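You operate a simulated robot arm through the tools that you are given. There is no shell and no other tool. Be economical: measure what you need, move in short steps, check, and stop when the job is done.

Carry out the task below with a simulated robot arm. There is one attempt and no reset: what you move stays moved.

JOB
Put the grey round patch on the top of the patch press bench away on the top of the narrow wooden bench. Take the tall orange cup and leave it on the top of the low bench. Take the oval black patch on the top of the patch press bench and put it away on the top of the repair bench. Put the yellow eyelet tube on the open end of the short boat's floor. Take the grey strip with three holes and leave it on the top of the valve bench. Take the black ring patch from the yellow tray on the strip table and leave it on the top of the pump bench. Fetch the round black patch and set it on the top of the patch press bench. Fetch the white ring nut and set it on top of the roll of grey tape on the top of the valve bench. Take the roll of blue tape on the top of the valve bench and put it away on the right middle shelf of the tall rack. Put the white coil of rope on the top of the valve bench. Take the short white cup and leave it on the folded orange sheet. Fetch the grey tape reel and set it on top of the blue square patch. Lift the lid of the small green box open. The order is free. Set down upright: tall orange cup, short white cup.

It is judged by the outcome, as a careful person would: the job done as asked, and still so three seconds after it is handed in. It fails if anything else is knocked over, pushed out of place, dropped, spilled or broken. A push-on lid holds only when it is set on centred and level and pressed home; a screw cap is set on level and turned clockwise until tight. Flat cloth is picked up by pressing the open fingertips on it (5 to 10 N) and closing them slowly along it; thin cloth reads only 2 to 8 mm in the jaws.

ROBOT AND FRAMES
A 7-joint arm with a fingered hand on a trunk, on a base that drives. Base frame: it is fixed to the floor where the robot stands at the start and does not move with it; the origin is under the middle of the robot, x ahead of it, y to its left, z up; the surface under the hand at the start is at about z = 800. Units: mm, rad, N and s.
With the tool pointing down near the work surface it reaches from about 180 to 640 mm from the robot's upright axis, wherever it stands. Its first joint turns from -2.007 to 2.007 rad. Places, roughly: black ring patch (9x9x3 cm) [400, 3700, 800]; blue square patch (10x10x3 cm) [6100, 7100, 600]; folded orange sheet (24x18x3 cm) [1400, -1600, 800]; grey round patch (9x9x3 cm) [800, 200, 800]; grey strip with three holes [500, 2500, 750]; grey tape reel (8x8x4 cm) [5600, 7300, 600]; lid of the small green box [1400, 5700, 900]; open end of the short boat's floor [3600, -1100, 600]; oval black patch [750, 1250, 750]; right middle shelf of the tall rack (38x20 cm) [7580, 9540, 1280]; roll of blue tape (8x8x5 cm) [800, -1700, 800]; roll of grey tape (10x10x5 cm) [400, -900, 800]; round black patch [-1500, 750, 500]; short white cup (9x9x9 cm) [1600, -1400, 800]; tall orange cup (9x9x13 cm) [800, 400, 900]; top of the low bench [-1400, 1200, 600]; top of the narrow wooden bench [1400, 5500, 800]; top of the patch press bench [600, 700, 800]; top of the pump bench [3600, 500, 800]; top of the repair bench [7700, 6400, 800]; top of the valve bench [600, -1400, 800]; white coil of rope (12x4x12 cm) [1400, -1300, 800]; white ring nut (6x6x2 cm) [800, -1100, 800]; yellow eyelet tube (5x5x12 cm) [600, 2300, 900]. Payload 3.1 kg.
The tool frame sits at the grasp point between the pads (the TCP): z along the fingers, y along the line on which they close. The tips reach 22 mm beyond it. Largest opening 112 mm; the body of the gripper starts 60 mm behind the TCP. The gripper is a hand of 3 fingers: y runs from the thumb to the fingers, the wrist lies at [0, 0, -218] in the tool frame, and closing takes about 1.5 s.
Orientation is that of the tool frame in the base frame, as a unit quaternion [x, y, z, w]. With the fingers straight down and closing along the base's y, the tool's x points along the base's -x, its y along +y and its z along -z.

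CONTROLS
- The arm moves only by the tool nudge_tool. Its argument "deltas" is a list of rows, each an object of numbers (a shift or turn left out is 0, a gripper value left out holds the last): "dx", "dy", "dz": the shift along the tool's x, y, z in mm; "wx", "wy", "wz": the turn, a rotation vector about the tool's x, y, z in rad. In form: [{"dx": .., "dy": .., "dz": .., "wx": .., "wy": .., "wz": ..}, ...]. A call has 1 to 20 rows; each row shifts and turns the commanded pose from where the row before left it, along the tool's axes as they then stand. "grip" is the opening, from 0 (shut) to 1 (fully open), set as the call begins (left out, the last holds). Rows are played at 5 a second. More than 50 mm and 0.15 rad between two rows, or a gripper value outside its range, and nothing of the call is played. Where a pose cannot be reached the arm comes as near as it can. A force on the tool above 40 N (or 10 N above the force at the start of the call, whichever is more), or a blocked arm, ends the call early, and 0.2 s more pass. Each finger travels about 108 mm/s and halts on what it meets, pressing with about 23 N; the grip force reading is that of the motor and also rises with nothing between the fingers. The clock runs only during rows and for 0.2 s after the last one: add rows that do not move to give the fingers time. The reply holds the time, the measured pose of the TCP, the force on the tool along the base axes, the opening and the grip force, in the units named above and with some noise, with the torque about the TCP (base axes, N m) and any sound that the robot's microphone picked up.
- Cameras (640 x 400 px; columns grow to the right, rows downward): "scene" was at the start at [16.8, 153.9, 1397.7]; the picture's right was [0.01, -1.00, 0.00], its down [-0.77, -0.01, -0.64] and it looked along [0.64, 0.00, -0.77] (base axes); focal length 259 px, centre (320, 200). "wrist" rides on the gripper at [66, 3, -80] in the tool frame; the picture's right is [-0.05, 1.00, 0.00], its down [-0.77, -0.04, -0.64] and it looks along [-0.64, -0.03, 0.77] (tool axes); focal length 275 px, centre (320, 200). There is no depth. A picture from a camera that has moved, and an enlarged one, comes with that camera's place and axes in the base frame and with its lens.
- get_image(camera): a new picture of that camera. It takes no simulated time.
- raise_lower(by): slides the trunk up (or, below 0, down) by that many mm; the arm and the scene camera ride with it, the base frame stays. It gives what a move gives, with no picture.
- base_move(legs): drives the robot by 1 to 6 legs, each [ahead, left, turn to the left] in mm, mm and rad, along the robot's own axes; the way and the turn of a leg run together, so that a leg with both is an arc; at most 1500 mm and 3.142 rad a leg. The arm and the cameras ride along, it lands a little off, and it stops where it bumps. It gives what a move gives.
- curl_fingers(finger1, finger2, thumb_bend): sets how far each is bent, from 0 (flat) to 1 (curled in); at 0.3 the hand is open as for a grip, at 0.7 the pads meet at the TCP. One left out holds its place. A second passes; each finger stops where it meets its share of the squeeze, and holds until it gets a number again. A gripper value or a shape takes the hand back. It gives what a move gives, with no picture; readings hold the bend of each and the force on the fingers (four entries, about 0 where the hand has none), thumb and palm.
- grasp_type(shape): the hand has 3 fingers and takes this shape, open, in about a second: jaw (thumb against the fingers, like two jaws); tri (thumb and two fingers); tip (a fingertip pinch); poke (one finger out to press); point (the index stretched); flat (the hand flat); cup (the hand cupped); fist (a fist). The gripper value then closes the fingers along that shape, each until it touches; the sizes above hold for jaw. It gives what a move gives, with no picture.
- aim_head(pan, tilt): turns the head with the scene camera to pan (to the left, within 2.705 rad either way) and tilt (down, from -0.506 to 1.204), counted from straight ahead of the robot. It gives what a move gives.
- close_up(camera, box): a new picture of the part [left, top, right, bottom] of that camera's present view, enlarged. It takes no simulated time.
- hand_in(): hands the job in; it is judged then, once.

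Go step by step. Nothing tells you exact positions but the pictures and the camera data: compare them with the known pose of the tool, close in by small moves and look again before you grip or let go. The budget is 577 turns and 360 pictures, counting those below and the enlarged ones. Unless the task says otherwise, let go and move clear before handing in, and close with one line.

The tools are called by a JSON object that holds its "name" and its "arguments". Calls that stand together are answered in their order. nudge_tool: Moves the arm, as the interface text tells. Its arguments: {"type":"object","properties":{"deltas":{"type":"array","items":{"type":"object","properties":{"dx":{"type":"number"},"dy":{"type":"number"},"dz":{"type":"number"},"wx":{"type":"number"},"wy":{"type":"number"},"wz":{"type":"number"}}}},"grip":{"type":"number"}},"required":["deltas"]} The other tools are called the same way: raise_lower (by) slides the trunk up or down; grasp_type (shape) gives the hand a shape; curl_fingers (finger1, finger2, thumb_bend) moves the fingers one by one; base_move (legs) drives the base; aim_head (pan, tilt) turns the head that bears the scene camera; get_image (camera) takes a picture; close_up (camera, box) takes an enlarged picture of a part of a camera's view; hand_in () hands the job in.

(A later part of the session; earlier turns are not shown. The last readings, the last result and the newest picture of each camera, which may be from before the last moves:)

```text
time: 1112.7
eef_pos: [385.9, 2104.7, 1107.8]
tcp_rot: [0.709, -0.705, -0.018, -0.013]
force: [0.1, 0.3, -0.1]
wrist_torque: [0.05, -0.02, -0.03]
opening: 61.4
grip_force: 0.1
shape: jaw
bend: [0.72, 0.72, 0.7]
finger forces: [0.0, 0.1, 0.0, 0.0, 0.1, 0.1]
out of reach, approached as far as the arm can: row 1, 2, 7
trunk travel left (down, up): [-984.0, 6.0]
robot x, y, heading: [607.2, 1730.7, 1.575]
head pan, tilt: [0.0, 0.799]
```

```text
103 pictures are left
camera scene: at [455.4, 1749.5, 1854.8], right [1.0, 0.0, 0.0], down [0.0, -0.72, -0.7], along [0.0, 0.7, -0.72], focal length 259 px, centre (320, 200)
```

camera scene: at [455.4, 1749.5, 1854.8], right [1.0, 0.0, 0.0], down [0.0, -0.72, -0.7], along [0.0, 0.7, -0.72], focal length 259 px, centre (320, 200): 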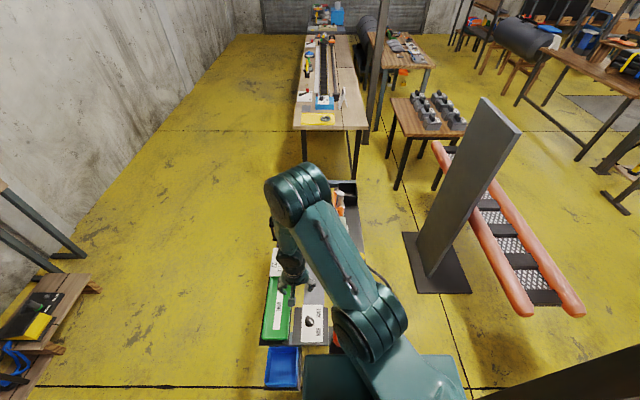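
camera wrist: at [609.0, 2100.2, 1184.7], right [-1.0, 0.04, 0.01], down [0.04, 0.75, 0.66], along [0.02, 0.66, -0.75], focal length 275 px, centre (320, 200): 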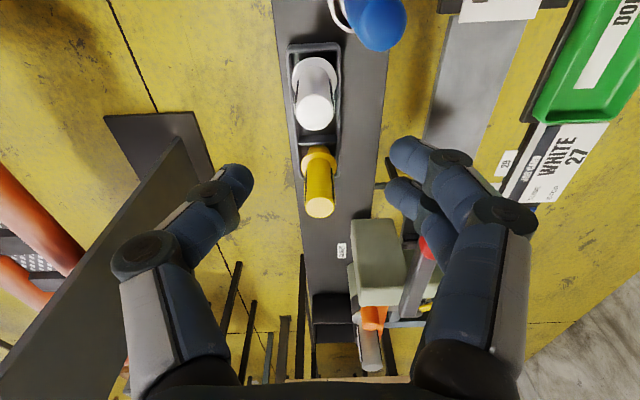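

{"name": "nudge_tool", "arguments": {"deltas": [{"wz": -0.15}, {"wz": -0.15}, {"wz": -0.15}, {"wz": -0.15}, {"wz": -0.15}, {"wz": -0.15}, {"wz": -0.15}, {"wz": -0.15}, {"wz": -0.15}, {"wz": -0.15}, {"wz": -0.15}, {"wz": -0.15}, {"wz": -0.15}, {"wz": -0.15}, {"wz": -0.15}, {"wz": -0.15}, {"wz": -0.15}, {"wz": -0.15}]}}

{"name": "get_image", "arguments": {"camera": "scene"}}

```text
time: 1116.5
eef_pos: [378.5, 2117.3, 1103.9]
tcp_rot: [0.879, 0.476, 0.014, -0.022]
force: [-0.5, -0.3, -0.4]
wrist_torque: [0.02, -0.01, 0.0]
opening: 61.2
grip_force: 0.0
shape: jaw
bend: [0.72, 0.72, 0.7]
finger forces: [0.1, 0.0, 0.1, 0.1, 0.0, 0.1]
out of reach, approached as far as the arm can: row 17, 18
trunk travel left (down, up): [-984.0, 6.0]
robot x, y, heading: [603.1, 1727.1, 1.58]
head pan, tilt: [0.0, 0.799]
```

```text
102 pictures are left
camera scene: at [443.9, 1748.4, 1853.7], right [1.0, 0.01, 0.01], down [0.01, -0.72, -0.7], along [0.0, 0.7, -0.72], focal length 259 px, centre (320, 200)
```

scene: 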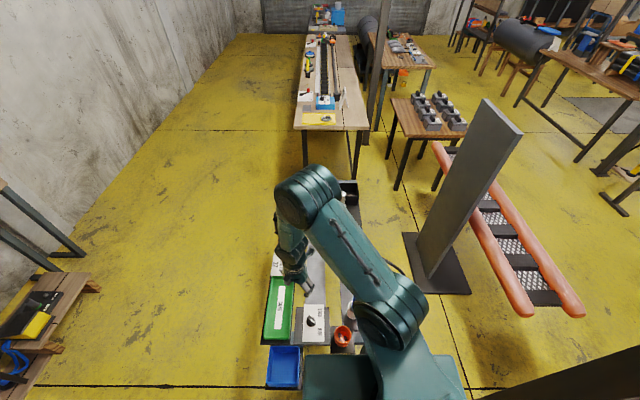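

{"name": "nudge_tool", "arguments": {"deltas": [{"dx": 21.8, "dy": 33.5}, {"dx": 21.8, "dy": 33.5}, {"dx": 21.8, "dy": 33.5}, {"dx": 21.8, "dy": 33.5}, {"dx": 21.8, "dy": 33.5}, {"dx": 21.8, "dy": 33.5}, {"dx": 33.5, "dy": -21.8}, {"dx": 33.5, "dy": -21.8}, {"dx": 33.5, "dy": -21.8}]}}

{"name": "get_image", "arguments": {"camera": "scene"}}

```text
time: 1118.5
eef_pos: [630.6, 2181.1, 1109.8]
tcp_rot: [0.88, 0.473, 0.007, -0.027]
force: [1.1, 0.2, 0.7]
wrist_torque: [0.01, 0.06, -0.02]
opening: 61.3
grip_force: 0.1
shape: jaw
bend: [0.72, 0.72, 0.7]
finger forces: [0.1, 0.0, 0.1, 0.0, 0.0, 0.1]
out of reach, approached as far as the arm can: row 8, 9
trunk travel left (down, up): [-984.0, 6.0]
robot x, y, heading: [612.1, 1731.8, 1.578]
head pan, tilt: [0.0, 0.799]
```

```text
101 pictures are left
camera scene: at [466.8, 1746.1, 1855.8], right [1.0, 0.0, -0.01], down [0.0, -0.72, -0.7], along [-0.01, 0.7, -0.72], focal length 259 px, centre (320, 200)
```

scene: 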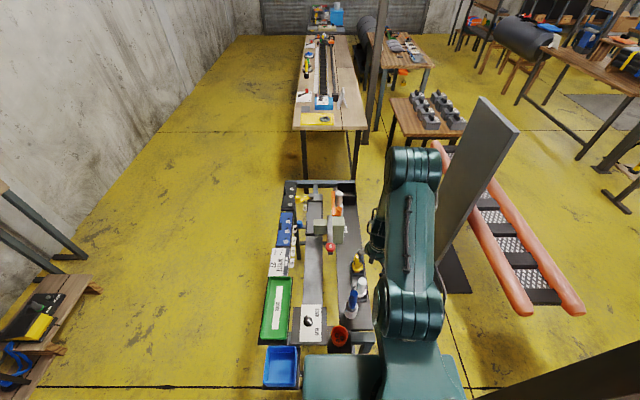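

The vertical reach in this posture is limited to about 450 mm. Instead I'll come in from the south-west with the hand pitched ~45°, passing between the lever knob and the white tube. First undo the yaw and reposition the base.

{"name": "nudge_tool", "arguments": {"deltas": [{"wz": 0.15}, {"wz": 0.15}, {"wz": 0.15}, {"wz": 0.15}, {"wz": 0.15}, {"wz": 0.15}, {"wz": 0.15}, {"wz": 0.15}, {"wz": 0.15}, {"wz": 0.15}, {"wz": 0.15}, {"wz": 0.15}, {"wz": 0.15}, {"wz": 0.15}, {"wz": 0.15}, {"wz": 0.15}, {"wz": 0.1}]}}

{"name": "base_move", "arguments": {"legs": [[0, 345, 0], [0, 0, -0.53]]}}

{"name": "get_image", "arguments": {"camera": "scene"}}

```text
time: 1122.1
eef_pos: [626.0, 2182.9, 1107.3]
tcp_rot: [0.728, -0.685, -0.02, -0.019]
force: [0.2, 0.0, 0.4]
wrist_torque: [0.01, -0.01, 0.03]
opening: 61.5
grip_force: 0.0
shape: jaw
bend: [0.72, 0.72, 0.7]
finger forces: [0.0, 0.0, 0.0, 0.0, 0.0, 0.0]
trunk travel left (down, up): [-984.0, 6.0]
robot x, y, heading: [611.3, 1723.6, 1.578]
head pan, tilt: [0.0, 0.799]
```

```text
time: 1125.8
eef_pos: [511.5, 2109.0, 1106.9]
tcp_rot: [-0.522, 0.853, 0.014, 0.023]
force: [0.1, 1.2, 0.5]
wrist_torque: [0.01, 0.0, -0.01]
opening: 61.1
grip_force: 0.1
shape: jaw
bend: [0.72, 0.72, 0.7]
finger forces: [0.0, 0.0, 0.0, 0.0, 0.0, 0.0]
trunk travel left (down, up): [-984.0, 6.0]
robot x, y, heading: [262.0, 1729.7, 1.04]
head pan, tilt: [0.0, 0.799]
```

```text
100 pictures are left
camera scene: at [141.8, 1823.1, 1854.7], right [0.86, -0.51, 0.0], down [-0.36, -0.62, -0.7], along [0.35, 0.6, -0.72], focal length 259 px, centre (320, 200)
```

scene: 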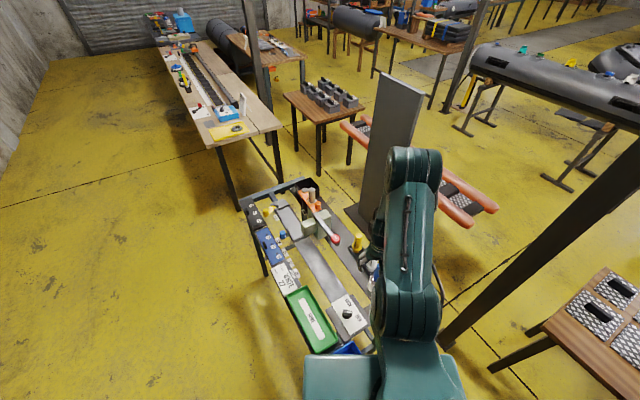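

{"name": "nudge_tool", "arguments": {"deltas": [{"wy": -0.13}, {"wy": -0.13}, {"wy": -0.13}, {"wy": -0.13}, {"wy": -0.13}, {"wy": -0.13}]}}

{"name": "get_image", "arguments": {"camera": "wrist"}}

```text
time: 1127.2
eef_pos: [525.9, 2121.0, 1108.3]
tcp_rot: [-0.484, 0.793, 0.194, 0.315]
force: [0.4, 0.3, 0.5]
wrist_torque: [0.01, 0.01, -0.02]
opening: 61.4
grip_force: 0.2
shape: jaw
bend: [0.72, 0.72, 0.7]
finger forces: [0.0, 0.0, 0.1, 0.0, 0.0, 0.0]
out of reach, approached as far as the arm can: row 1, 2
trunk travel left (down, up): [-984.0, 6.0]
robot x, y, heading: [259.6, 1726.3, 1.037]
head pan, tilt: [0.0, 0.799]
```

```text
99 pictures are left
camera wrist: at [476.2, 2030.0, 1121.0], right [-0.87, 0.49, 0.03], down [0.09, 0.09, 0.99], along [0.48, 0.87, -0.12], focal length 275 px, centre (320, 200)
```

wrist: 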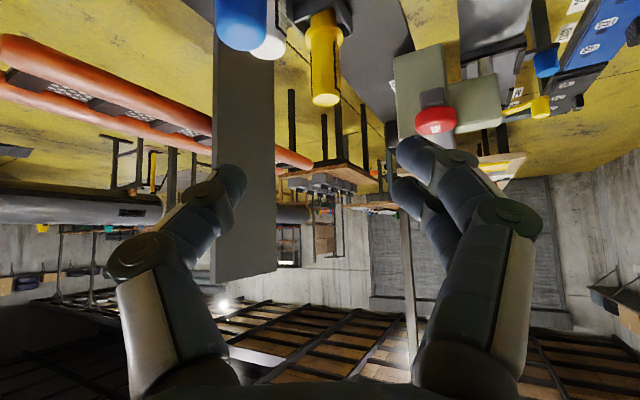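

The view shows a clean corridor to the yellow tube, between the red knob and the white tube. Advancing along the finger direction in steps.

{"name": "nudge_tool", "arguments": {"deltas": [{"dx": -15, "dz": 14, "dy": 5}, {"dx": -14, "dz": 14, "dy": 5}, {"dz": 40}, {"dz": 40}, {"dz": 30}], "grip": 0.7}}

{"name": "get_image", "arguments": {"camera": "wrist"}}

```text
time: 1128.4
eef_pos: [572.3, 2229.8, 1027.6]
tcp_rot: [-0.485, 0.793, 0.191, 0.315]
force: [0.1, -0.5, -0.2]
wrist_torque: [-0.03, -0.01, 0.02]
opening: 78.1
grip_force: 0.1
shape: jaw
bend: [0.67, 0.67, 0.64]
finger forces: [0.0, 0.0, 0.0, 0.0, 0.1, 0.1]
trunk travel left (down, up): [-984.0, 6.0]
robot x, y, heading: [261.5, 1723.4, 1.04]
head pan, tilt: [0.0, 0.799]
```

```text
98 pictures are left
camera wrist: at [520.9, 2138.8, 1041.2], right [-0.87, 0.48, 0.03], down [0.09, 0.1, 0.99], along [0.48, 0.87, -0.13], focal length 275 px, centre (320, 200)
```

wrist: 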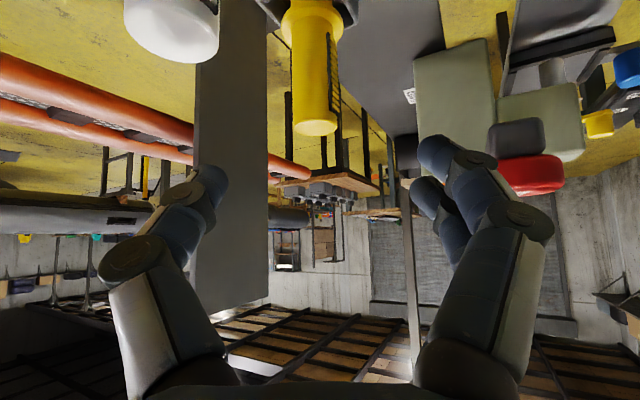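

The right knuckle would pass close to the red knob, so I'll narrow the opening, yaw slightly to give it more room, and continue in small steps.

{"name": "nudge_tool", "arguments": {"deltas": [{"wx": -0.048, "wz": -0.051}, {"dz": 25}, {"dz": 25}, {}], "grip": 0.5}}

{"name": "get_image", "arguments": {"camera": "wrist"}}

```text
time: 1129.4
eef_pos: [583.3, 2257.8, 990.9]
tcp_rot: [-0.513, 0.775, 0.204, 0.309]
force: [-0.9, 0.1, 0.0]
wrist_torque: [0.0, 0.0, 0.01]
opening: 56.7
grip_force: 0.0
shape: jaw
bend: [0.72, 0.72, 0.7]
finger forces: [0.1, 0.0, 0.0, 0.0, 0.0, 0.0]
trunk travel left (down, up): [-984.0, 6.0]
robot x, y, heading: [264.3, 1731.2, 1.043]
head pan, tilt: [0.0, 0.799]
```

```text
97 pictures are left
camera wrist: at [539.8, 2164.2, 1004.2], right [-0.91, 0.42, 0.03], down [0.08, 0.1, 0.99], along [0.42, 0.9, -0.12], focal length 275 px, centre (320, 200)
```

wrist: 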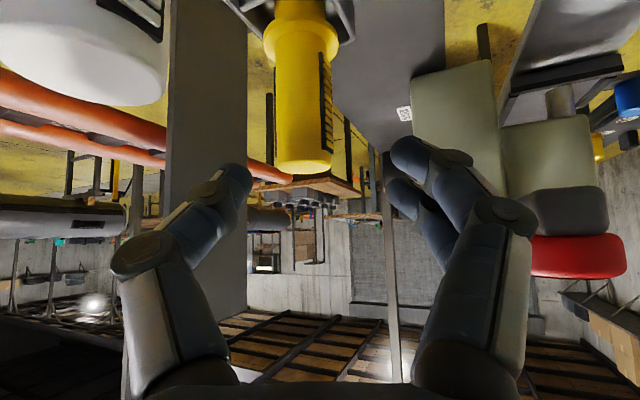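

{"name": "nudge_tool", "arguments": {"deltas": [{"dy": -7, "dz": 15}, {"dy": -6, "dz": 15}, {"dz": 15}]}}

{"name": "get_image", "arguments": {"camera": "wrist"}}

```text
time: 1130.2
eef_pos: [608.2, 2284.4, 955.7]
tcp_rot: [-0.513, 0.775, 0.204, 0.308]
force: [0.3, 1.0, 0.2]
wrist_torque: [0.01, 0.03, 0.0]
opening: 56.4
grip_force: 0.0
shape: jaw
bend: [0.72, 0.72, 0.7]
finger forces: [0.0, 0.0, 0.0, 0.1, 0.0, 0.1]
trunk travel left (down, up): [-984.0, 6.0]
robot x, y, heading: [258.6, 1726.6, 1.042]
head pan, tilt: [0.0, 0.799]
```

```text
96 pictures are left
camera wrist: at [564.5, 2190.8, 968.7], right [-0.91, 0.42, 0.03], down [0.08, 0.1, 0.99], along [0.42, 0.9, -0.13], focal length 275 px, centre (320, 200)
```

wrist: 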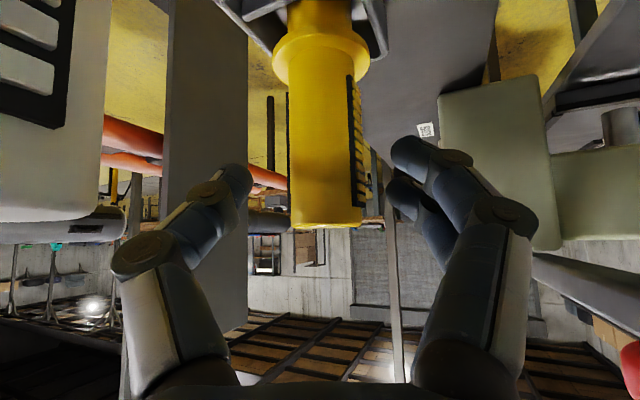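

{"name": "nudge_tool", "arguments": {"deltas": [{"dy": 2, "dz": 16, "dx": -2}, {"dy": 1, "dz": 16, "dx": -2}, {"dz": 12, "dx": -2}]}}

{"name": "get_image", "arguments": {"camera": "wrist"}}

```text
time: 1131.0
eef_pos: [616.9, 2307.0, 930.9]
tcp_rot: [-0.515, 0.777, 0.199, 0.302]
force: [-0.9, 0.4, 0.0]
wrist_torque: [0.04, 0.0, -0.01]
opening: 56.6
grip_force: 0.0
shape: jaw
bend: [0.72, 0.72, 0.7]
finger forces: [0.0, 0.0, 0.0, 0.1, 0.1, 0.1]
out of reach, approached as far as the arm can: row 3
trunk travel left (down, up): [-984.0, 6.0]
robot x, y, heading: [261.7, 1725.7, 1.038]
head pan, tilt: [0.0, 0.799]
```

```text
95 pictures are left
camera wrist: at [572.9, 2213.3, 946.6], right [-0.91, 0.42, 0.03], down [0.09, 0.11, 0.99], along [0.42, 0.9, -0.14], focal length 275 px, centre (320, 200)
```

wrist: 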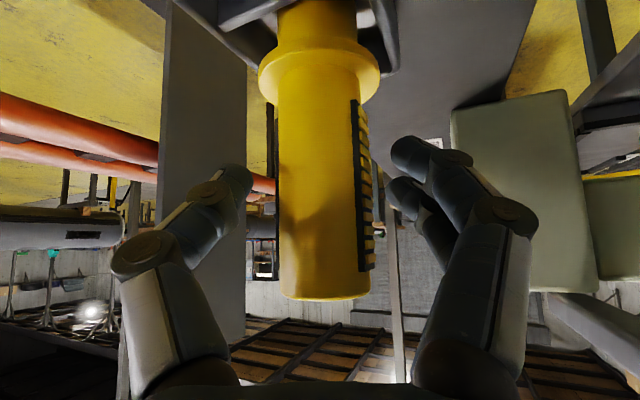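

Tube is right between the fingers. Closing.

{"name": "nudge_tool", "arguments": {"deltas": [{}, {}, {}, {}, {}], "grip": 0.05}}

{"name": "get_image", "arguments": {"camera": "wrist"}}

```text
time: 1132.2
eef_pos: [617.4, 2307.0, 930.9]
tcp_rot: [-0.514, 0.777, 0.199, 0.303]
force: [0.4, 0.7, 0.1]
wrist_torque: [0.02, 0.02, 0.02]
opening: 0.0
grip_force: 22.9
shape: jaw
bend: [0.73, 0.65, 0.76]
finger forces: [0.0, 0.0, 0.0, 0.1, 0.0, 0.1]
trunk travel left (down, up): [-984.0, 6.0]
robot x, y, heading: [262.6, 1730.6, 1.04]
head pan, tilt: [0.0, 0.799]
```

```text
94 pictures are left
camera wrist: at [573.3, 2213.6, 946.5], right [-0.91, 0.42, 0.03], down [0.09, 0.11, 0.99], along [0.42, 0.9, -0.14], focal length 275 px, centre (320, 200)
```

wrist: 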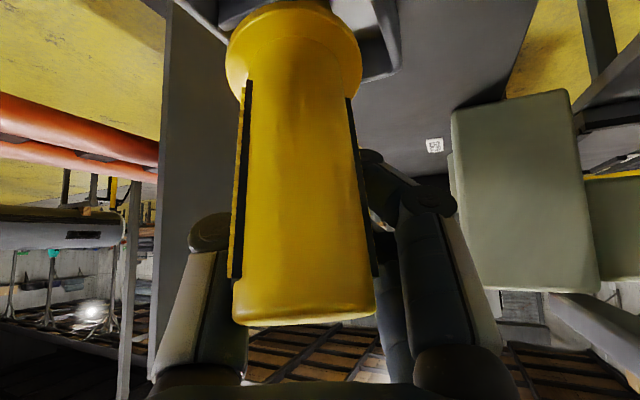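

The fingers closed beyond the tube and it slipped toward the palm. I'll reopen gently and look.

{"name": "nudge_tool", "arguments": {"deltas": [{}, {}, {}], "grip": 0.5}}

{"name": "get_image", "arguments": {"camera": "wrist"}}

{"name": "close_up", "arguments": {"camera": "scene", "box": [300, 190, 440, 300]}}

```text
time: 1133.0
eef_pos: [617.4, 2306.6, 932.1]
tcp_rot: [-0.514, 0.777, 0.198, 0.303]
force: [0.2, 0.7, 1.1]
wrist_torque: [0.0, 0.03, 0.02]
opening: 55.4
grip_force: 0.1
shape: jaw
bend: [0.73, 0.72, 0.7]
finger forces: [0.0, 0.0, 0.0, 0.0, 0.1, 0.0]
trunk travel left (down, up): [-984.0, 6.0]
robot x, y, heading: [265.0, 1728.3, 1.046]
head pan, tilt: [0.0, 0.799]
```

```text
93 pictures are left
camera wrist: at [573.3, 2213.6, 946.5], right [-0.91, 0.42, 0.03], down [0.09, 0.11, 0.99], along [0.42, 0.9, -0.14], focal length 275 px, centre (320, 200)
```

wrist: 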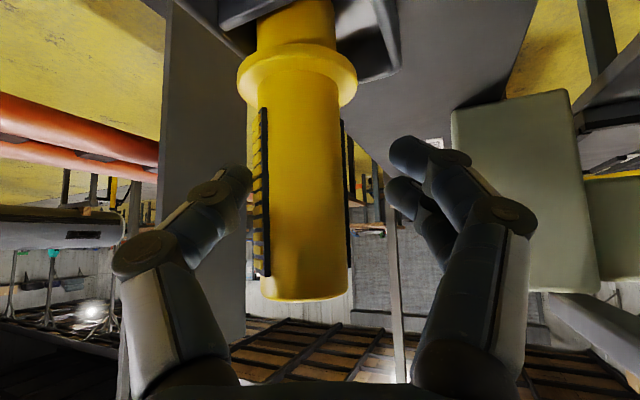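

```text
3.64 times, centred on (370, 245) of scene
camera zoom: at [142.1, 1823.0, 1854.7], right [0.86, -0.51, 0.0], down [-0.36, -0.62, -0.7], along [0.35, 0.6, -0.72], focal length 941 px, centre (138, 36)
```

zoom: 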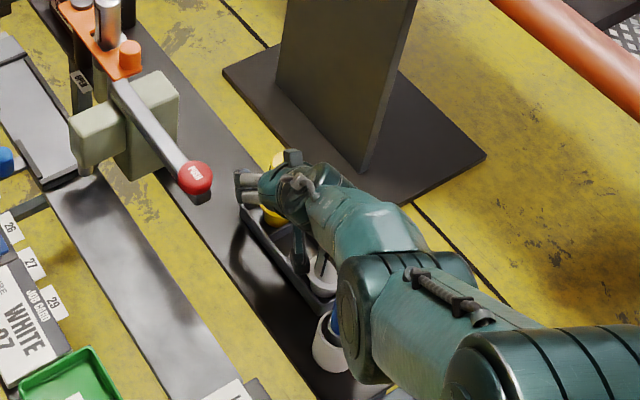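

The tube is back upright in its holder. It was too near the fingertips; I'll go ~17 mm deeper (using the base) and 7 mm sideways.

{"name": "base_move", "arguments": {"legs": [[18, -6, 0]]}}

{"name": "get_image", "arguments": {"camera": "wrist"}}

```text
time: 1133.8
eef_pos: [629.4, 2317.2, 933.0]
tcp_rot: [-0.515, 0.777, 0.199, 0.304]
force: [1.7, -0.1, 0.6]
wrist_torque: [0.01, -0.02, 0.04]
opening: 55.3
grip_force: 0.1
shape: jaw
bend: [0.73, 0.72, 0.7]
finger forces: [0.0, 0.0, 0.1, 0.1, 0.0, 0.0]
trunk travel left (down, up): [-984.0, 6.0]
robot x, y, heading: [279.8, 1739.6, 1.041]
head pan, tilt: [0.0, 0.799]
```

```text
91 pictures are left
camera wrist: at [585.7, 2224.4, 948.2], right [-0.91, 0.42, 0.03], down [0.08, 0.11, 0.99], along [0.42, 0.9, -0.14], focal length 275 px, centre (320, 200)
```

wrist: 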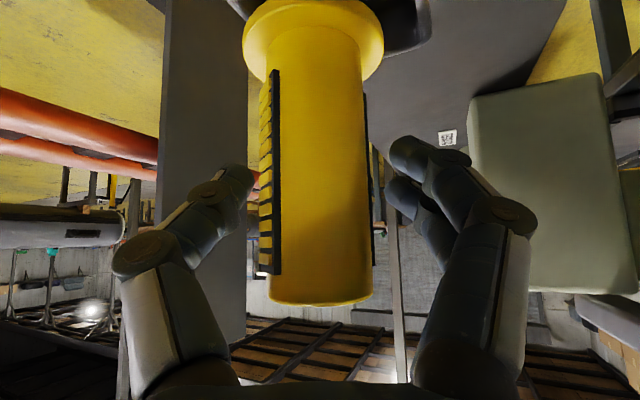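

On measuring again, the tube was actually too far toward the palm before. I'll back off 30 mm so it sits just at the finger pads.

{"name": "base_move", "arguments": {"legs": [[-30, 0, 0]]}}

{"name": "get_image", "arguments": {"camera": "wrist"}}

```text
time: 1134.6
eef_pos: [618.8, 2296.8, 928.7]
tcp_rot: [-0.515, 0.778, 0.198, 0.3]
force: [0.0, -0.6, 0.3]
wrist_torque: [0.02, 0.01, 0.0]
opening: 55.4
grip_force: 0.1
shape: jaw
bend: [0.73, 0.72, 0.7]
finger forces: [0.1, 0.0, 0.0, 0.0, 0.0, 0.0]
trunk travel left (down, up): [-984.0, 6.0]
robot x, y, heading: [263.3, 1712.1, 1.04]
head pan, tilt: [0.0, 0.799]
```

```text
90 pictures are left
camera wrist: at [575.2, 2204.3, 944.2], right [-0.91, 0.42, 0.03], down [0.09, 0.12, 0.99], along [0.42, 0.9, -0.14], focal length 275 px, centre (320, 200)
```

wrist: 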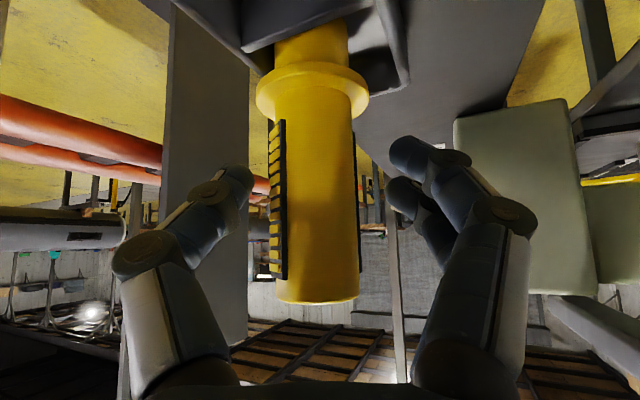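

I'll instead take it as a power grasp: go ~42 mm deeper so the tube sits against the palm, then close the fingers around it.

{"name": "base_move", "arguments": {"legs": [[42, 0, 0]]}}

{"name": "get_image", "arguments": {"camera": "wrist"}}

```text
time: 1135.5
eef_pos: [635.8, 2326.9, 932.5]
tcp_rot: [-0.513, 0.778, 0.199, 0.303]
force: [-0.9, 0.7, -0.5]
wrist_torque: [0.0, 0.01, 0.0]
opening: 55.6
grip_force: 0.0
shape: jaw
bend: [0.73, 0.72, 0.7]
finger forces: [0.0, 0.0, 0.0, 0.1, 0.0, 0.1]
trunk travel left (down, up): [-984.0, 6.0]
robot x, y, heading: [283.9, 1752.4, 1.044]
head pan, tilt: [0.0, 0.799]
```

```text
89 pictures are left
camera wrist: at [592.5, 2233.8, 948.2], right [-0.91, 0.42, 0.03], down [0.08, 0.11, 0.99], along [0.42, 0.9, -0.14], focal length 275 px, centre (320, 200)
```

wrist: 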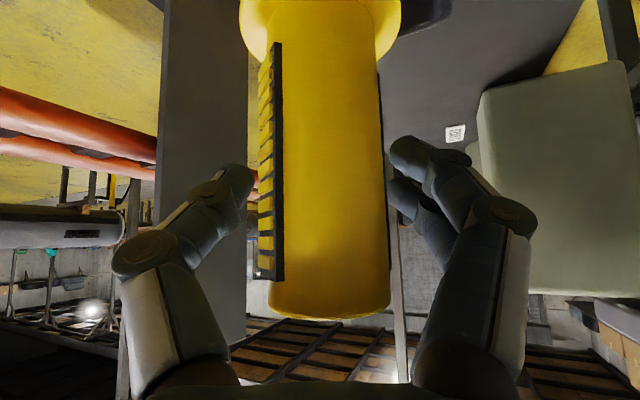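

{"name": "base_move", "arguments": {"legs": [[14, 0, 0]]}}

{"name": "nudge_tool", "arguments": {"deltas": [{}, {}, {}, {}, {}, {}], "grip": 0}}

{"name": "get_image", "arguments": {"camera": "wrist"}}

```text
time: 1136.3
eef_pos: [644.8, 2338.8, 933.1]
tcp_rot: [-0.514, 0.778, 0.199, 0.303]
force: [0.5, 0.2, -0.1]
wrist_torque: [0.0, -0.04, 0.04]
opening: 55.5
grip_force: 0.1
shape: jaw
bend: [0.73, 0.72, 0.7]
finger forces: [0.0, 0.1, 0.0, 0.0, 0.0, 0.0]
trunk travel left (down, up): [-984.0, 6.0]
robot x, y, heading: [291.4, 1763.1, 1.042]
head pan, tilt: [0.0, 0.799]
```

```text
time: 1137.7
eef_pos: [645.0, 2341.5, 932.0]
tcp_rot: [-0.514, 0.778, 0.198, 0.302]
force: [-0.2, -1.0, 1.2]
wrist_torque: [-0.02, 0.01, -0.01]
opening: 0.0
grip_force: 23.1
shape: jaw
bend: [0.66, 0.67, 0.74]
finger forces: [0.2, 0.0, 0.1, 0.1, 0.0, 0.0]
trunk travel left (down, up): [-984.0, 6.0]
robot x, y, heading: [293.4, 1764.4, 1.04]
head pan, tilt: [0.0, 0.799]
```

```text
88 pictures are left
camera wrist: at [600.7, 2248.1, 946.4], right [-0.91, 0.42, 0.03], down [0.09, 0.12, 0.99], along [0.42, 0.9, -0.14], focal length 275 px, centre (320, 200)
```

wrist: 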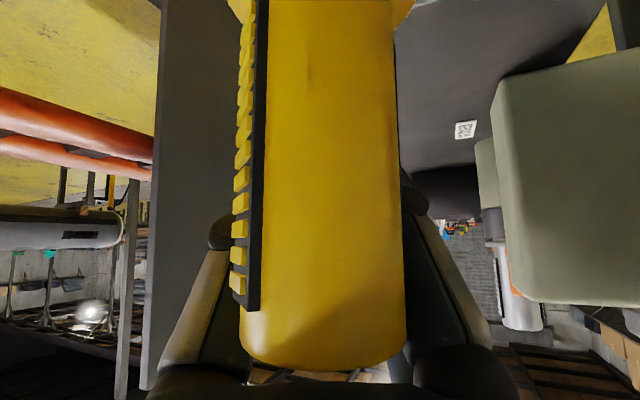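

{"name": "curl_fingers", "arguments": {"finger1": 1.0, "finger2": 1.0, "thumb_bend": 1.0}}

{"name": "get_image", "arguments": {"camera": "wrist"}}

```text
time: 1138.7
eef_pos: [644.7, 2340.9, 930.6]
tcp_rot: [-0.514, 0.778, 0.198, 0.303]
force: [0.4, -0.3, 0.3]
wrist_torque: [-0.01, 0.03, 0.0]
opening: 8.5
grip_force: 0.1
shape: fingers
bend: [0.87, 0.87, 0.91]
finger forces: [0.3, 0.1, 0.1, 0.0, 0.1, 0.0]
trunk travel left (down, up): [-984.0, 6.0]
robot x, y, heading: [288.0, 1759.0, 1.04]
head pan, tilt: [0.0, 0.799]
```

```text
87 pictures are left
camera wrist: at [600.7, 2248.1, 946.4], right [-0.91, 0.42, 0.03], down [0.09, 0.12, 0.99], along [0.42, 0.9, -0.14], focal length 275 px, centre (320, 200)
```

wrist: 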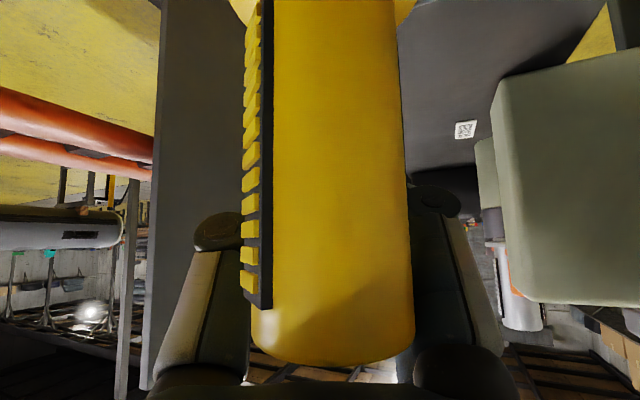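

The palm grasp doesn't hold it. I'll reopen, back off so the tube lies just past the pad centre (toward the tips), and pinch there.

{"name": "nudge_tool", "arguments": {"deltas": [{}, {}, {}, {}], "grip": 0.5}}

{"name": "base_move", "arguments": {"legs": [[-58, 0, 0]]}}

{"name": "get_image", "arguments": {"camera": "wrist"}}

```text
time: 1139.7
eef_pos: [645.5, 2341.6, 930.7]
tcp_rot: [-0.514, 0.777, 0.199, 0.302]
force: [-0.3, -0.1, -0.3]
wrist_torque: [0.01, 0.0, 0.02]
opening: 55.3
grip_force: 0.0
shape: jaw
bend: [0.73, 0.73, 0.7]
finger forces: [0.0, 0.0, 0.0, 0.1, 0.0, 0.0]
trunk travel left (down, up): [-984.0, 6.0]
robot x, y, heading: [288.6, 1761.7, 1.043]
head pan, tilt: [0.0, 0.799]
```

```text
time: 1140.6
eef_pos: [617.7, 2292.8, 929.8]
tcp_rot: [-0.513, 0.778, 0.199, 0.303]
force: [0.0, 0.7, 0.2]
wrist_torque: [0.0, 0.01, 0.04]
opening: 55.5
grip_force: 0.0
shape: jaw
bend: [0.73, 0.73, 0.7]
finger forces: [0.0, 0.0, 0.0, 0.0, 0.0, 0.1]
trunk travel left (down, up): [-984.0, 6.0]
robot x, y, heading: [260.7, 1713.8, 1.042]
head pan, tilt: [0.0, 0.799]
```

```text
86 pictures are left
camera wrist: at [573.7, 2199.9, 945.5], right [-0.9, 0.43, 0.03], down [0.09, 0.12, 0.99], along [0.42, 0.9, -0.14], focal length 275 px, centre (320, 200)
```

wrist: 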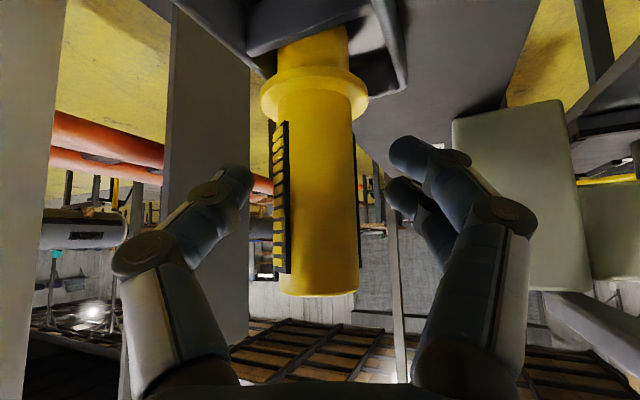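

{"name": "nudge_tool", "arguments": {"deltas": [{}, {}, {}, {}], "grip": 0.15}}

{"name": "get_image", "arguments": {"camera": "wrist"}}

```text
time: 1141.6
eef_pos: [617.8, 2291.8, 930.9]
tcp_rot: [-0.513, 0.778, 0.199, 0.303]
force: [0.7, -0.8, 1.8]
wrist_torque: [0.0, 0.06, 0.01]
opening: 25.3
grip_force: 22.6
shape: jaw
bend: [0.74, 0.74, 0.71]
finger forces: [8.9, 10.4, 0.1, 0.0, 20.5, 0.0]
trunk travel left (down, up): [-984.0, 6.0]
robot x, y, heading: [264.5, 1715.0, 1.039]
head pan, tilt: [0.0, 0.799]
```

```text
85 pictures are left
camera wrist: at [572.8, 2198.4, 946.8], right [-0.9, 0.43, 0.03], down [0.09, 0.11, 0.99], along [0.42, 0.9, -0.14], focal length 275 px, centre (320, 200)
```

wrist: 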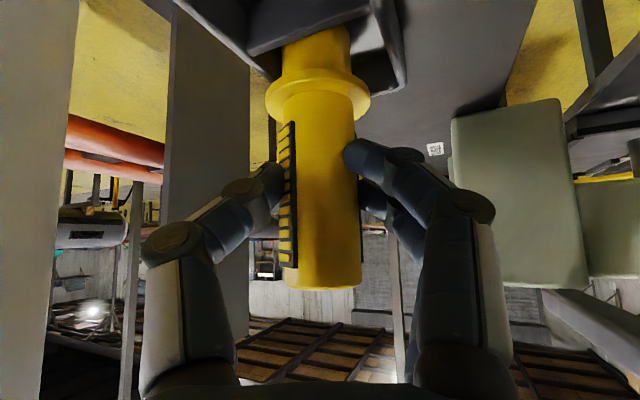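

Gripped firmly now. Lifting straight up slowly.

{"name": "nudge_tool", "arguments": {"deltas": [{"dx": -4, "dz": -4}, {"dx": -7, "dz": -7}, {"dx": -10, "dz": -11}, {}]}}

{"name": "get_image", "arguments": {"camera": "wrist"}}

```text
time: 1142.6
eef_pos: [617.4, 2290.3, 961.3]
tcp_rot: [-0.513, 0.778, 0.199, 0.303]
force: [-0.4, 0.1, -1.1]
wrist_torque: [-0.01, 0.03, -0.05]
opening: 25.0
grip_force: 23.3
shape: jaw
bend: [0.74, 0.74, 0.7]
finger forces: [8.7, 10.7, 0.0, 0.0, 20.2, 0.1]
trunk travel left (down, up): [-984.0, 6.0]
robot x, y, heading: [259.9, 1716.4, 1.036]
head pan, tilt: [0.0, 0.799]
```

```text
84 pictures are left
camera wrist: at [573.8, 2197.8, 975.7], right [-0.9, 0.43, 0.03], down [0.09, 0.12, 0.99], along [0.42, 0.9, -0.14], focal length 275 px, centre (320, 200)
```

wrist: 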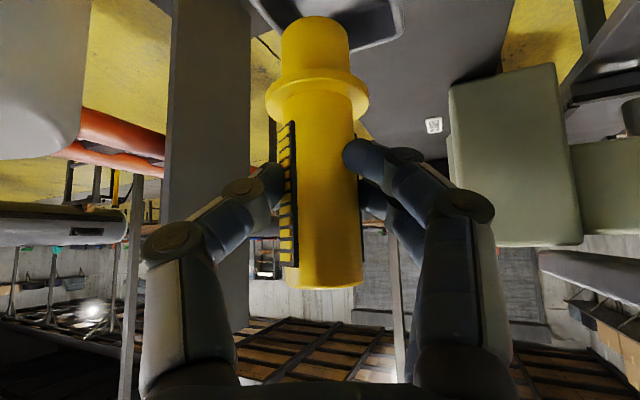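

{"name": "nudge_tool", "arguments": {"deltas": [{"dx": -17, "dz": -18}, {"dx": -17, "dz": -18}, {"dx": -17, "dz": -18}, {"dx": -17, "dz": -18}, {"dx": -17, "dz": -18}, {"dx": -17, "dz": -18}]}}

{"name": "get_image", "arguments": {"camera": "wrist"}}

```text
time: 1144.0
eef_pos: [616.4, 2294.3, 1106.6]
tcp_rot: [-0.513, 0.778, 0.198, 0.303]
force: [-0.7, -0.8, -1.9]
wrist_torque: [-0.02, 0.0, 0.0]
opening: 24.7
grip_force: 22.7
shape: jaw
bend: [0.74, 0.74, 0.71]
finger forces: [8.7, 10.8, 0.0, 0.0, 20.0, 0.0]
trunk travel left (down, up): [-984.0, 6.0]
robot x, y, heading: [263.1, 1713.4, 1.04]
head pan, tilt: [0.0, 0.799]
```

```text
83 pictures are left
camera wrist: at [573.3, 2200.9, 1121.2], right [-0.9, 0.43, 0.03], down [0.09, 0.12, 0.99], along [0.42, 0.9, -0.14], focal length 275 px, centre (320, 200)
```

wrist: 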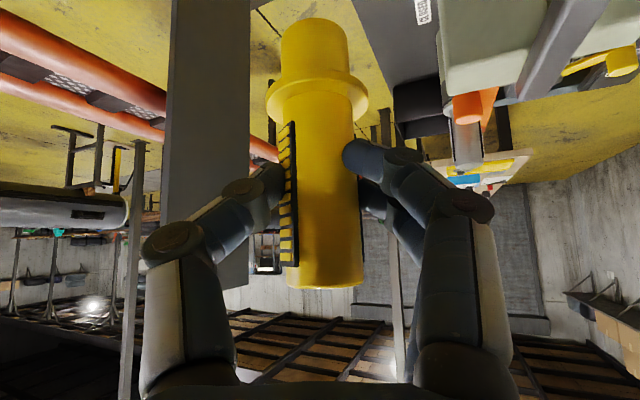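

{"name": "nudge_tool", "arguments": {"deltas": [{"dx": -17, "dz": -18}, {"dx": -10, "dz": -11}]}}

{"name": "base_move", "arguments": {"legs": [[-150, 0, 0]]}}

```text
time: 1144.6
eef_pos: [616.7, 2293.4, 1144.7]
tcp_rot: [-0.513, 0.779, 0.197, 0.303]
force: [-0.2, 0.1, -0.9]
wrist_torque: [-0.02, 0.01, 0.0]
opening: 24.6
grip_force: 22.9
shape: jaw
bend: [0.74, 0.74, 0.71]
finger forces: [8.8, 10.7, 0.1, 0.0, 19.8, 0.1]
trunk travel left (down, up): [-984.0, 6.0]
robot x, y, heading: [263.8, 1712.5, 1.038]
head pan, tilt: [0.0, 0.799]
```

```text
time: 1146.0
eef_pos: [543.4, 2170.6, 1144.0]
tcp_rot: [-0.515, 0.777, 0.2, 0.302]
force: [0.0, 0.2, -0.4]
wrist_torque: [-0.01, 0.02, -0.02]
opening: 24.8
grip_force: 22.9
shape: jaw
bend: [0.74, 0.74, 0.71]
finger forces: [8.8, 10.8, 0.1, 0.1, 19.9, 0.1]
trunk travel left (down, up): [-984.0, 6.0]
robot x, y, heading: [187.6, 1590.4, 1.044]
head pan, tilt: [0.0, 0.799]
```

{"name": "nudge_tool", "arguments": {"deltas": [{"dx": 22, "dz": -20}, {"dx": 22, "dz": -20}, {"dx": 22, "dz": -20}, {"dx": 22, "dz": -20}, {"dx": 22, "dz": -20}]}}

{"name": "base_move", "arguments": {"legs": [[-280, 480, 0], [0, 0, -1.4], [0, 0, -1.215]]}}

```text
time: 1147.2
eef_pos: [491.6, 2040.4, 1143.8]
tcp_rot: [-0.513, 0.78, 0.191, 0.303]
force: [0.0, -1.0, -1.7]
wrist_torque: [-0.01, 0.01, -0.02]
opening: 24.7
grip_force: 23.5
shape: jaw
bend: [0.74, 0.74, 0.71]
finger forces: [8.6, 10.7, 0.1, 0.1, 19.7, 0.0]
out of reach, approached as far as the arm can: row 5
trunk travel left (down, up): [-984.0, 6.0]
robot x, y, heading: [187.4, 1589.1, 1.04]
head pan, tilt: [0.0, 0.799]
```

```text
time: 1156.7
eef_pos: [-372.4, 1038.1, 1142.6]
tcp_rot: [0.604, 0.711, -0.238, 0.269]
force: [-0.8, -0.4, -1.8]
wrist_torque: [0.04, -0.02, 0.03]
opening: 24.1
grip_force: 23.9
shape: jaw
bend: [0.74, 0.74, 0.71]
finger forces: [8.0, 10.8, 0.0, 0.0, 17.5, 0.1]
trunk travel left (down, up): [-984.0, 6.0]
robot x, y, heading: [-362.6, 1583.4, -1.528]
head pan, tilt: [0.0, 0.799]
```

{"name": "base_move", "arguments": {"legs": [[0, 0, -0.045], [1350, 0, 0], [1350, 0, 0]]}}

{"name": "base_move", "arguments": {"legs": [[1300, 0, 0]]}}

```text
time: 1170.3
eef_pos: [-406.2, -1672.6, 1143.0]
tcp_rot: [0.618, 0.7, -0.242, 0.265]
force: [0.4, 0.2, -1.7]
wrist_torque: [0.02, -0.01, 0.05]
opening: 24.2
grip_force: 23.3
shape: jaw
bend: [0.74, 0.74, 0.71]
finger forces: [8.1, 10.9, 0.0, 0.1, 17.5, 0.0]
trunk travel left (down, up): [-984.0, 6.0]
robot x, y, heading: [-374.0, -1131.9, -1.567]
head pan, tilt: [0.0, 0.799]
```

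```text
time: 1176.9
eef_pos: [-403.7, -2984.3, 1142.6]
tcp_rot: [0.618, 0.699, -0.243, 0.264]
force: [-0.3, 0.5, -1.6]
wrist_torque: [0.03, -0.01, 0.01]
opening: 24.0
grip_force: 23.0
shape: jaw
bend: [0.74, 0.74, 0.71]
finger forces: [8.1, 10.8, 0.0, 0.0, 17.5, 0.0]
trunk travel left (down, up): [-984.0, 6.0]
robot x, y, heading: [-370.8, -2436.5, -1.569]
head pan, tilt: [0.0, 0.799]
```

{"name": "base_move", "arguments": {"legs": [[40, 0, 0], [0, 1420, 0]]}}

{"name": "base_move", "arguments": {"legs": [[0, 1420, 0]]}}

```text
time: 1184.3
eef_pos: [993.5, -3015.3, 1142.5]
tcp_rot: [0.614, 0.703, -0.241, 0.266]
force: [-0.6, -0.7, -2.0]
wrist_torque: [0.05, 0.01, -0.02]
opening: 23.9
grip_force: 22.9
shape: jaw
bend: [0.74, 0.74, 0.71]
finger forces: [8.2, 10.8, 0.1, 0.0, 17.2, 0.0]
trunk travel left (down, up): [-984.0, 6.0]
robot x, y, heading: [1017.6, -2470.8, -1.56]
head pan, tilt: [0.0, 0.799]
```

```text
time: 1191.4
eef_pos: [2414.9, -2991.0, 1141.4]
tcp_rot: [0.608, 0.708, -0.238, 0.269]
force: [0.2, 0.4, -0.9]
wrist_torque: [0.03, 0.02, 0.0]
opening: 23.9
grip_force: 22.9
shape: jaw
bend: [0.74, 0.74, 0.71]
finger forces: [8.4, 10.8, 0.0, 0.0, 17.2, 0.0]
trunk travel left (down, up): [-984.0, 6.0]
robot x, y, heading: [2432.6, -2442.4, -1.546]
head pan, tilt: [0.0, 0.799]
```

{"name": "base_move", "arguments": {"legs": [[0, 0, 1.546], [0, 1420, 0]]}}

{"name": "aim_head", "arguments": {"pan": 0.0, "tilt": 0.65}}

{"name": "get_image", "arguments": {"camera": "scene"}}

{"name": "get_image", "arguments": {"camera": "wrist"}}

```text
time: 1202.1
eef_pos: [3007.9, -1090.2, 1143.7]
tcp_rot: [-0.042, 0.932, 0.009, 0.359]
force: [0.2, 0.9, -1.2]
wrist_torque: [0.01, 0.03, 0.0]
opening: 23.6
grip_force: 23.2
shape: jaw
bend: [0.74, 0.74, 0.71]
finger forces: [7.9, 10.8, 0.0, 0.0, 17.1, 0.1]
trunk travel left (down, up): [-984.0, 6.0]
robot x, y, heading: [2464.5, -1040.2, -0.032]
head pan, tilt: [0.0, 0.799]
```

```text
time: 1202.8
eef_pos: [3007.1, -1091.2, 1143.1]
tcp_rot: [-0.043, 0.933, 0.01, 0.358]
force: [-0.7, -0.8, -0.7]
wrist_torque: [0.0, 0.03, -0.01]
opening: 23.8
grip_force: 22.7
shape: jaw
bend: [0.74, 0.74, 0.71]
finger forces: [8.0, 10.9, 0.1, 0.0, 17.1, 0.0]
trunk travel left (down, up): [-984.0, 6.0]
robot x, y, heading: [2462.3, -1042.1, -0.032]
head pan, tilt: [0.0, 0.649]
```

```text
82 pictures are left
camera scene: at [2496.6, -888.6, 1867.3], right [-0.03, -1.0, 0.0], down [-0.6, 0.02, -0.8], along [0.8, -0.03, -0.61], focal length 259 px, centre (320, 200)
```

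scene: 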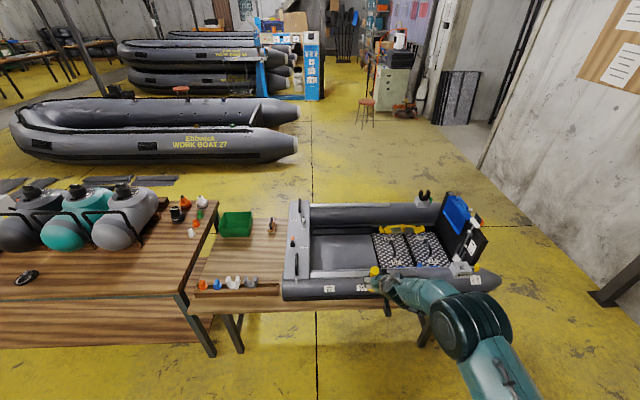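

```text
81 pictures are left
camera wrist: at [2904.0, -1095.2, 1158.3], right [-0.05, 1.0, 0.02], down [0.15, -0.01, 0.99], along [0.99, 0.05, -0.15], focal length 275 px, centre (320, 200)
```

wrist: 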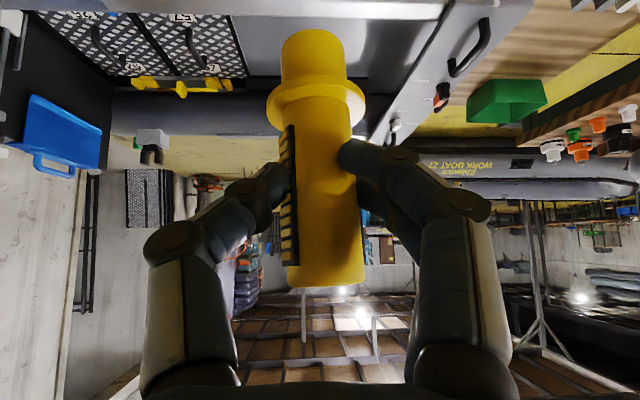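

The boat's bare floor spans roughly x 3400–3700, y −890…−1230. I'll move up, aiming for about (3555, −1070).

{"name": "base_move", "arguments": {"legs": [[0, 0, 0.032], [430, 0, 0]]}}

{"name": "get_image", "arguments": {"camera": "wrist"}}

{"name": "get_image", "arguments": {"camera": "scene"}}

```text
time: 1205.8
eef_pos: [3433.9, -1075.8, 1143.1]
tcp_rot: [-0.056, 0.932, 0.015, 0.358]
force: [-0.3, 0.1, -1.7]
wrist_torque: [0.01, 0.03, 0.0]
opening: 23.4
grip_force: 23.2
shape: jaw
bend: [0.74, 0.74, 0.71]
finger forces: [7.9, 10.6, 0.0, 0.0, 17.2, 0.0]
trunk travel left (down, up): [-984.0, 6.0]
robot x, y, heading: [2890.0, -1039.4, -0.011]
head pan, tilt: [0.0, 0.649]
```

```text
80 pictures are left
camera wrist: at [3330.6, -1084.2, 1158.5], right [-0.08, 1.0, 0.02], down [0.15, -0.01, 0.99], along [0.99, 0.08, -0.15], focal length 275 px, centre (320, 200)
```

wrist: 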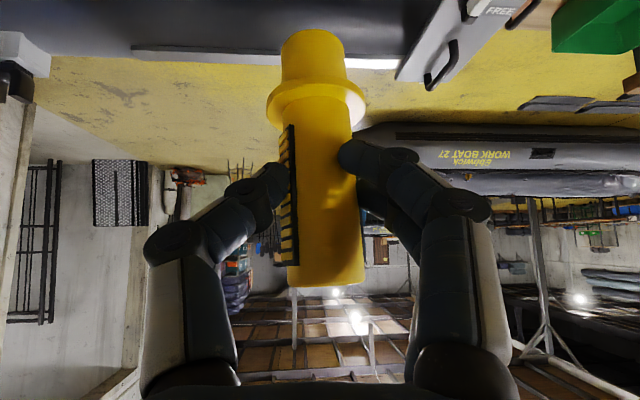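

```text
79 pictures are left
camera scene: at [2917.1, -889.3, 1867.3], right [0.0, -1.0, 0.0], down [-0.6, 0.0, -0.8], along [0.8, 0.0, -0.6], focal length 259 px, centre (320, 200)
```

scene: 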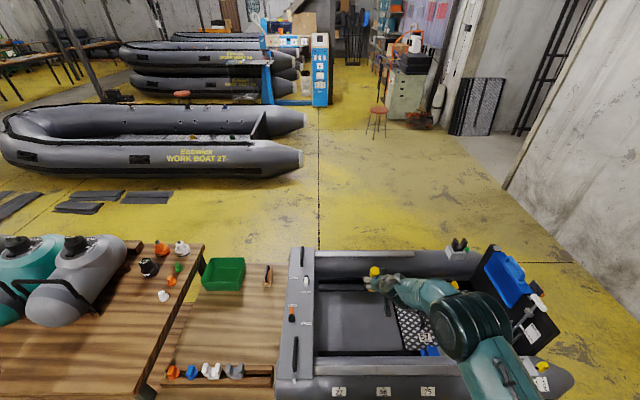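

Triangulating: the floor is z≈557, spanning x 3466–3799, y −870…−1276. I'll extend over its middle at height first.

{"name": "base_move", "arguments": {"legs": [[70, 0, 0.011]]}}

{"name": "nudge_tool", "arguments": {"deltas": [{"dx": -17, "dz": 16}, {"dx": -17, "dz": 16}, {"dx": -17, "dz": 16}, {"dx": -17, "dz": 16}, {"dx": -16, "dz": 16}]}}

{"name": "raise_lower", "arguments": {"by": -330}}

{"name": "get_image", "arguments": {"camera": "scene"}}

{"name": "get_image", "arguments": {"camera": "wrist"}}

```text
time: 1206.8
eef_pos: [3506.2, -1069.9, 1143.0]
tcp_rot: [-0.062, 0.931, 0.017, 0.359]
force: [-0.2, -0.3, -1.4]
wrist_torque: [0.02, 0.02, 0.0]
opening: 23.1
grip_force: 22.6
shape: jaw
bend: [0.74, 0.74, 0.71]
finger forces: [8.1, 10.7, 0.0, 0.0, 17.1, 0.1]
trunk travel left (down, up): [-984.0, 6.0]
robot x, y, heading: [2962.3, -1040.8, 0.004]
head pan, tilt: [0.0, 0.649]
```

```text
time: 1208.0
eef_pos: [3622.5, -1053.4, 1138.6]
tcp_rot: [-0.061, 0.931, 0.016, 0.359]
force: [1.0, 0.3, -1.6]
wrist_torque: [0.03, 0.05, 0.02]
opening: 23.6
grip_force: 23.2
shape: jaw
bend: [0.74, 0.74, 0.71]
finger forces: [7.9, 10.5, 0.0, 0.0, 16.9, 0.0]
trunk travel left (down, up): [-984.0, 6.0]
robot x, y, heading: [2962.6, -1043.3, 0.01]
head pan, tilt: [0.0, 0.649]
```

```text
time: 1211.3
eef_pos: [3621.6, -1055.9, 811.9]
tcp_rot: [-0.061, 0.932, 0.016, 0.358]
force: [-0.2, -0.3, -0.4]
wrist_torque: [-0.02, 0.01, 0.03]
opening: 23.4
grip_force: 22.8
shape: jaw
bend: [0.74, 0.74, 0.71]
finger forces: [7.9, 10.7, 0.0, 0.0, 17.1, 0.1]
trunk travel left (down, up): [-654.0, 336.0]
robot x, y, heading: [2964.4, -1042.7, 0.008]
head pan, tilt: [0.0, 0.649]
```

```text
78 pictures are left
camera scene: at [2988.6, -889.0, 1537.4], right [0.01, -1.0, 0.0], down [-0.6, 0.0, -0.8], along [0.8, 0.01, -0.6], focal length 259 px, centre (320, 200)
```

scene: 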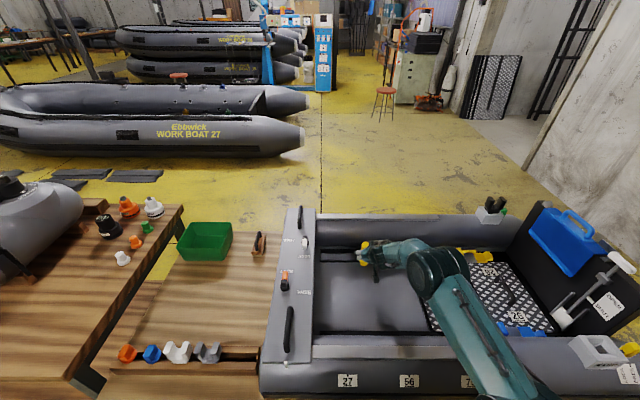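

```text
77 pictures are left
camera wrist: at [3517.5, -1064.4, 826.4], right [-0.09, 1.0, 0.02], down [0.15, 0.0, 0.99], along [0.98, 0.09, -0.15], focal length 275 px, centre (320, 200)
```

wrist: 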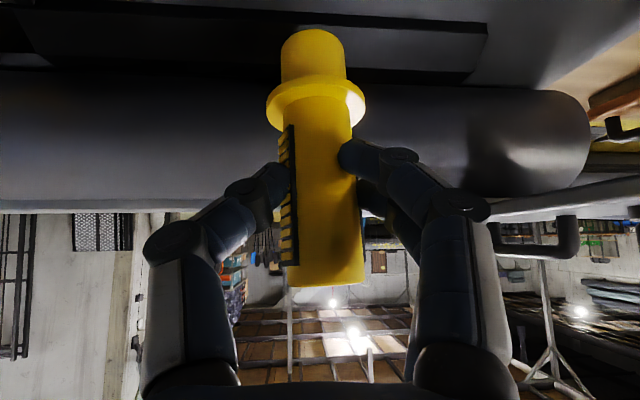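

{"name": "raise_lower", "arguments": {"by": -80}}

{"name": "get_image", "arguments": {"camera": "wrist"}}

{"name": "close_up", "arguments": {"camera": "scene", "box": [290, 190, 490, 340]}}

```text
time: 1212.4
eef_pos: [3621.1, -1056.1, 730.8]
tcp_rot: [-0.062, 0.931, 0.017, 0.359]
force: [0.7, 0.2, -1.5]
wrist_torque: [0.01, 0.04, 0.0]
opening: 23.6
grip_force: 23.1
shape: jaw
bend: [0.74, 0.74, 0.71]
finger forces: [7.9, 10.7, 0.1, 0.0, 17.0, 0.0]
trunk travel left (down, up): [-574.0, 416.0]
robot x, y, heading: [2961.2, -1040.8, 0.008]
head pan, tilt: [0.0, 0.649]
```

```text
76 pictures are left
camera wrist: at [3517.5, -1064.4, 746.4], right [-0.09, 1.0, 0.02], down [0.15, 0.0, 0.99], along [0.98, 0.09, -0.15], focal length 275 px, centre (320, 200)
```

wrist: 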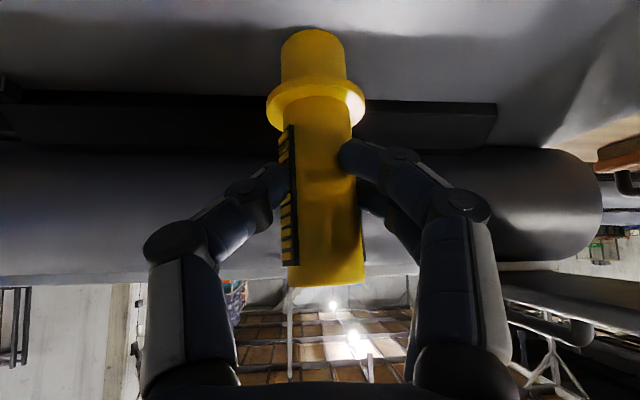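

```text
2.67 times, centred on (390, 265) of scene
camera zoom: at [2988.4, -889.0, 1457.3], right [0.01, -1.0, 0.0], down [-0.6, 0.0, -0.8], along [0.8, 0.01, -0.6], focal length 690 px, centre (133, 27)
```

zoom: 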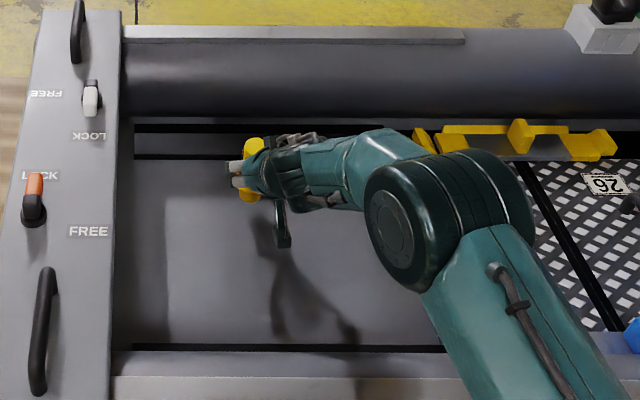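

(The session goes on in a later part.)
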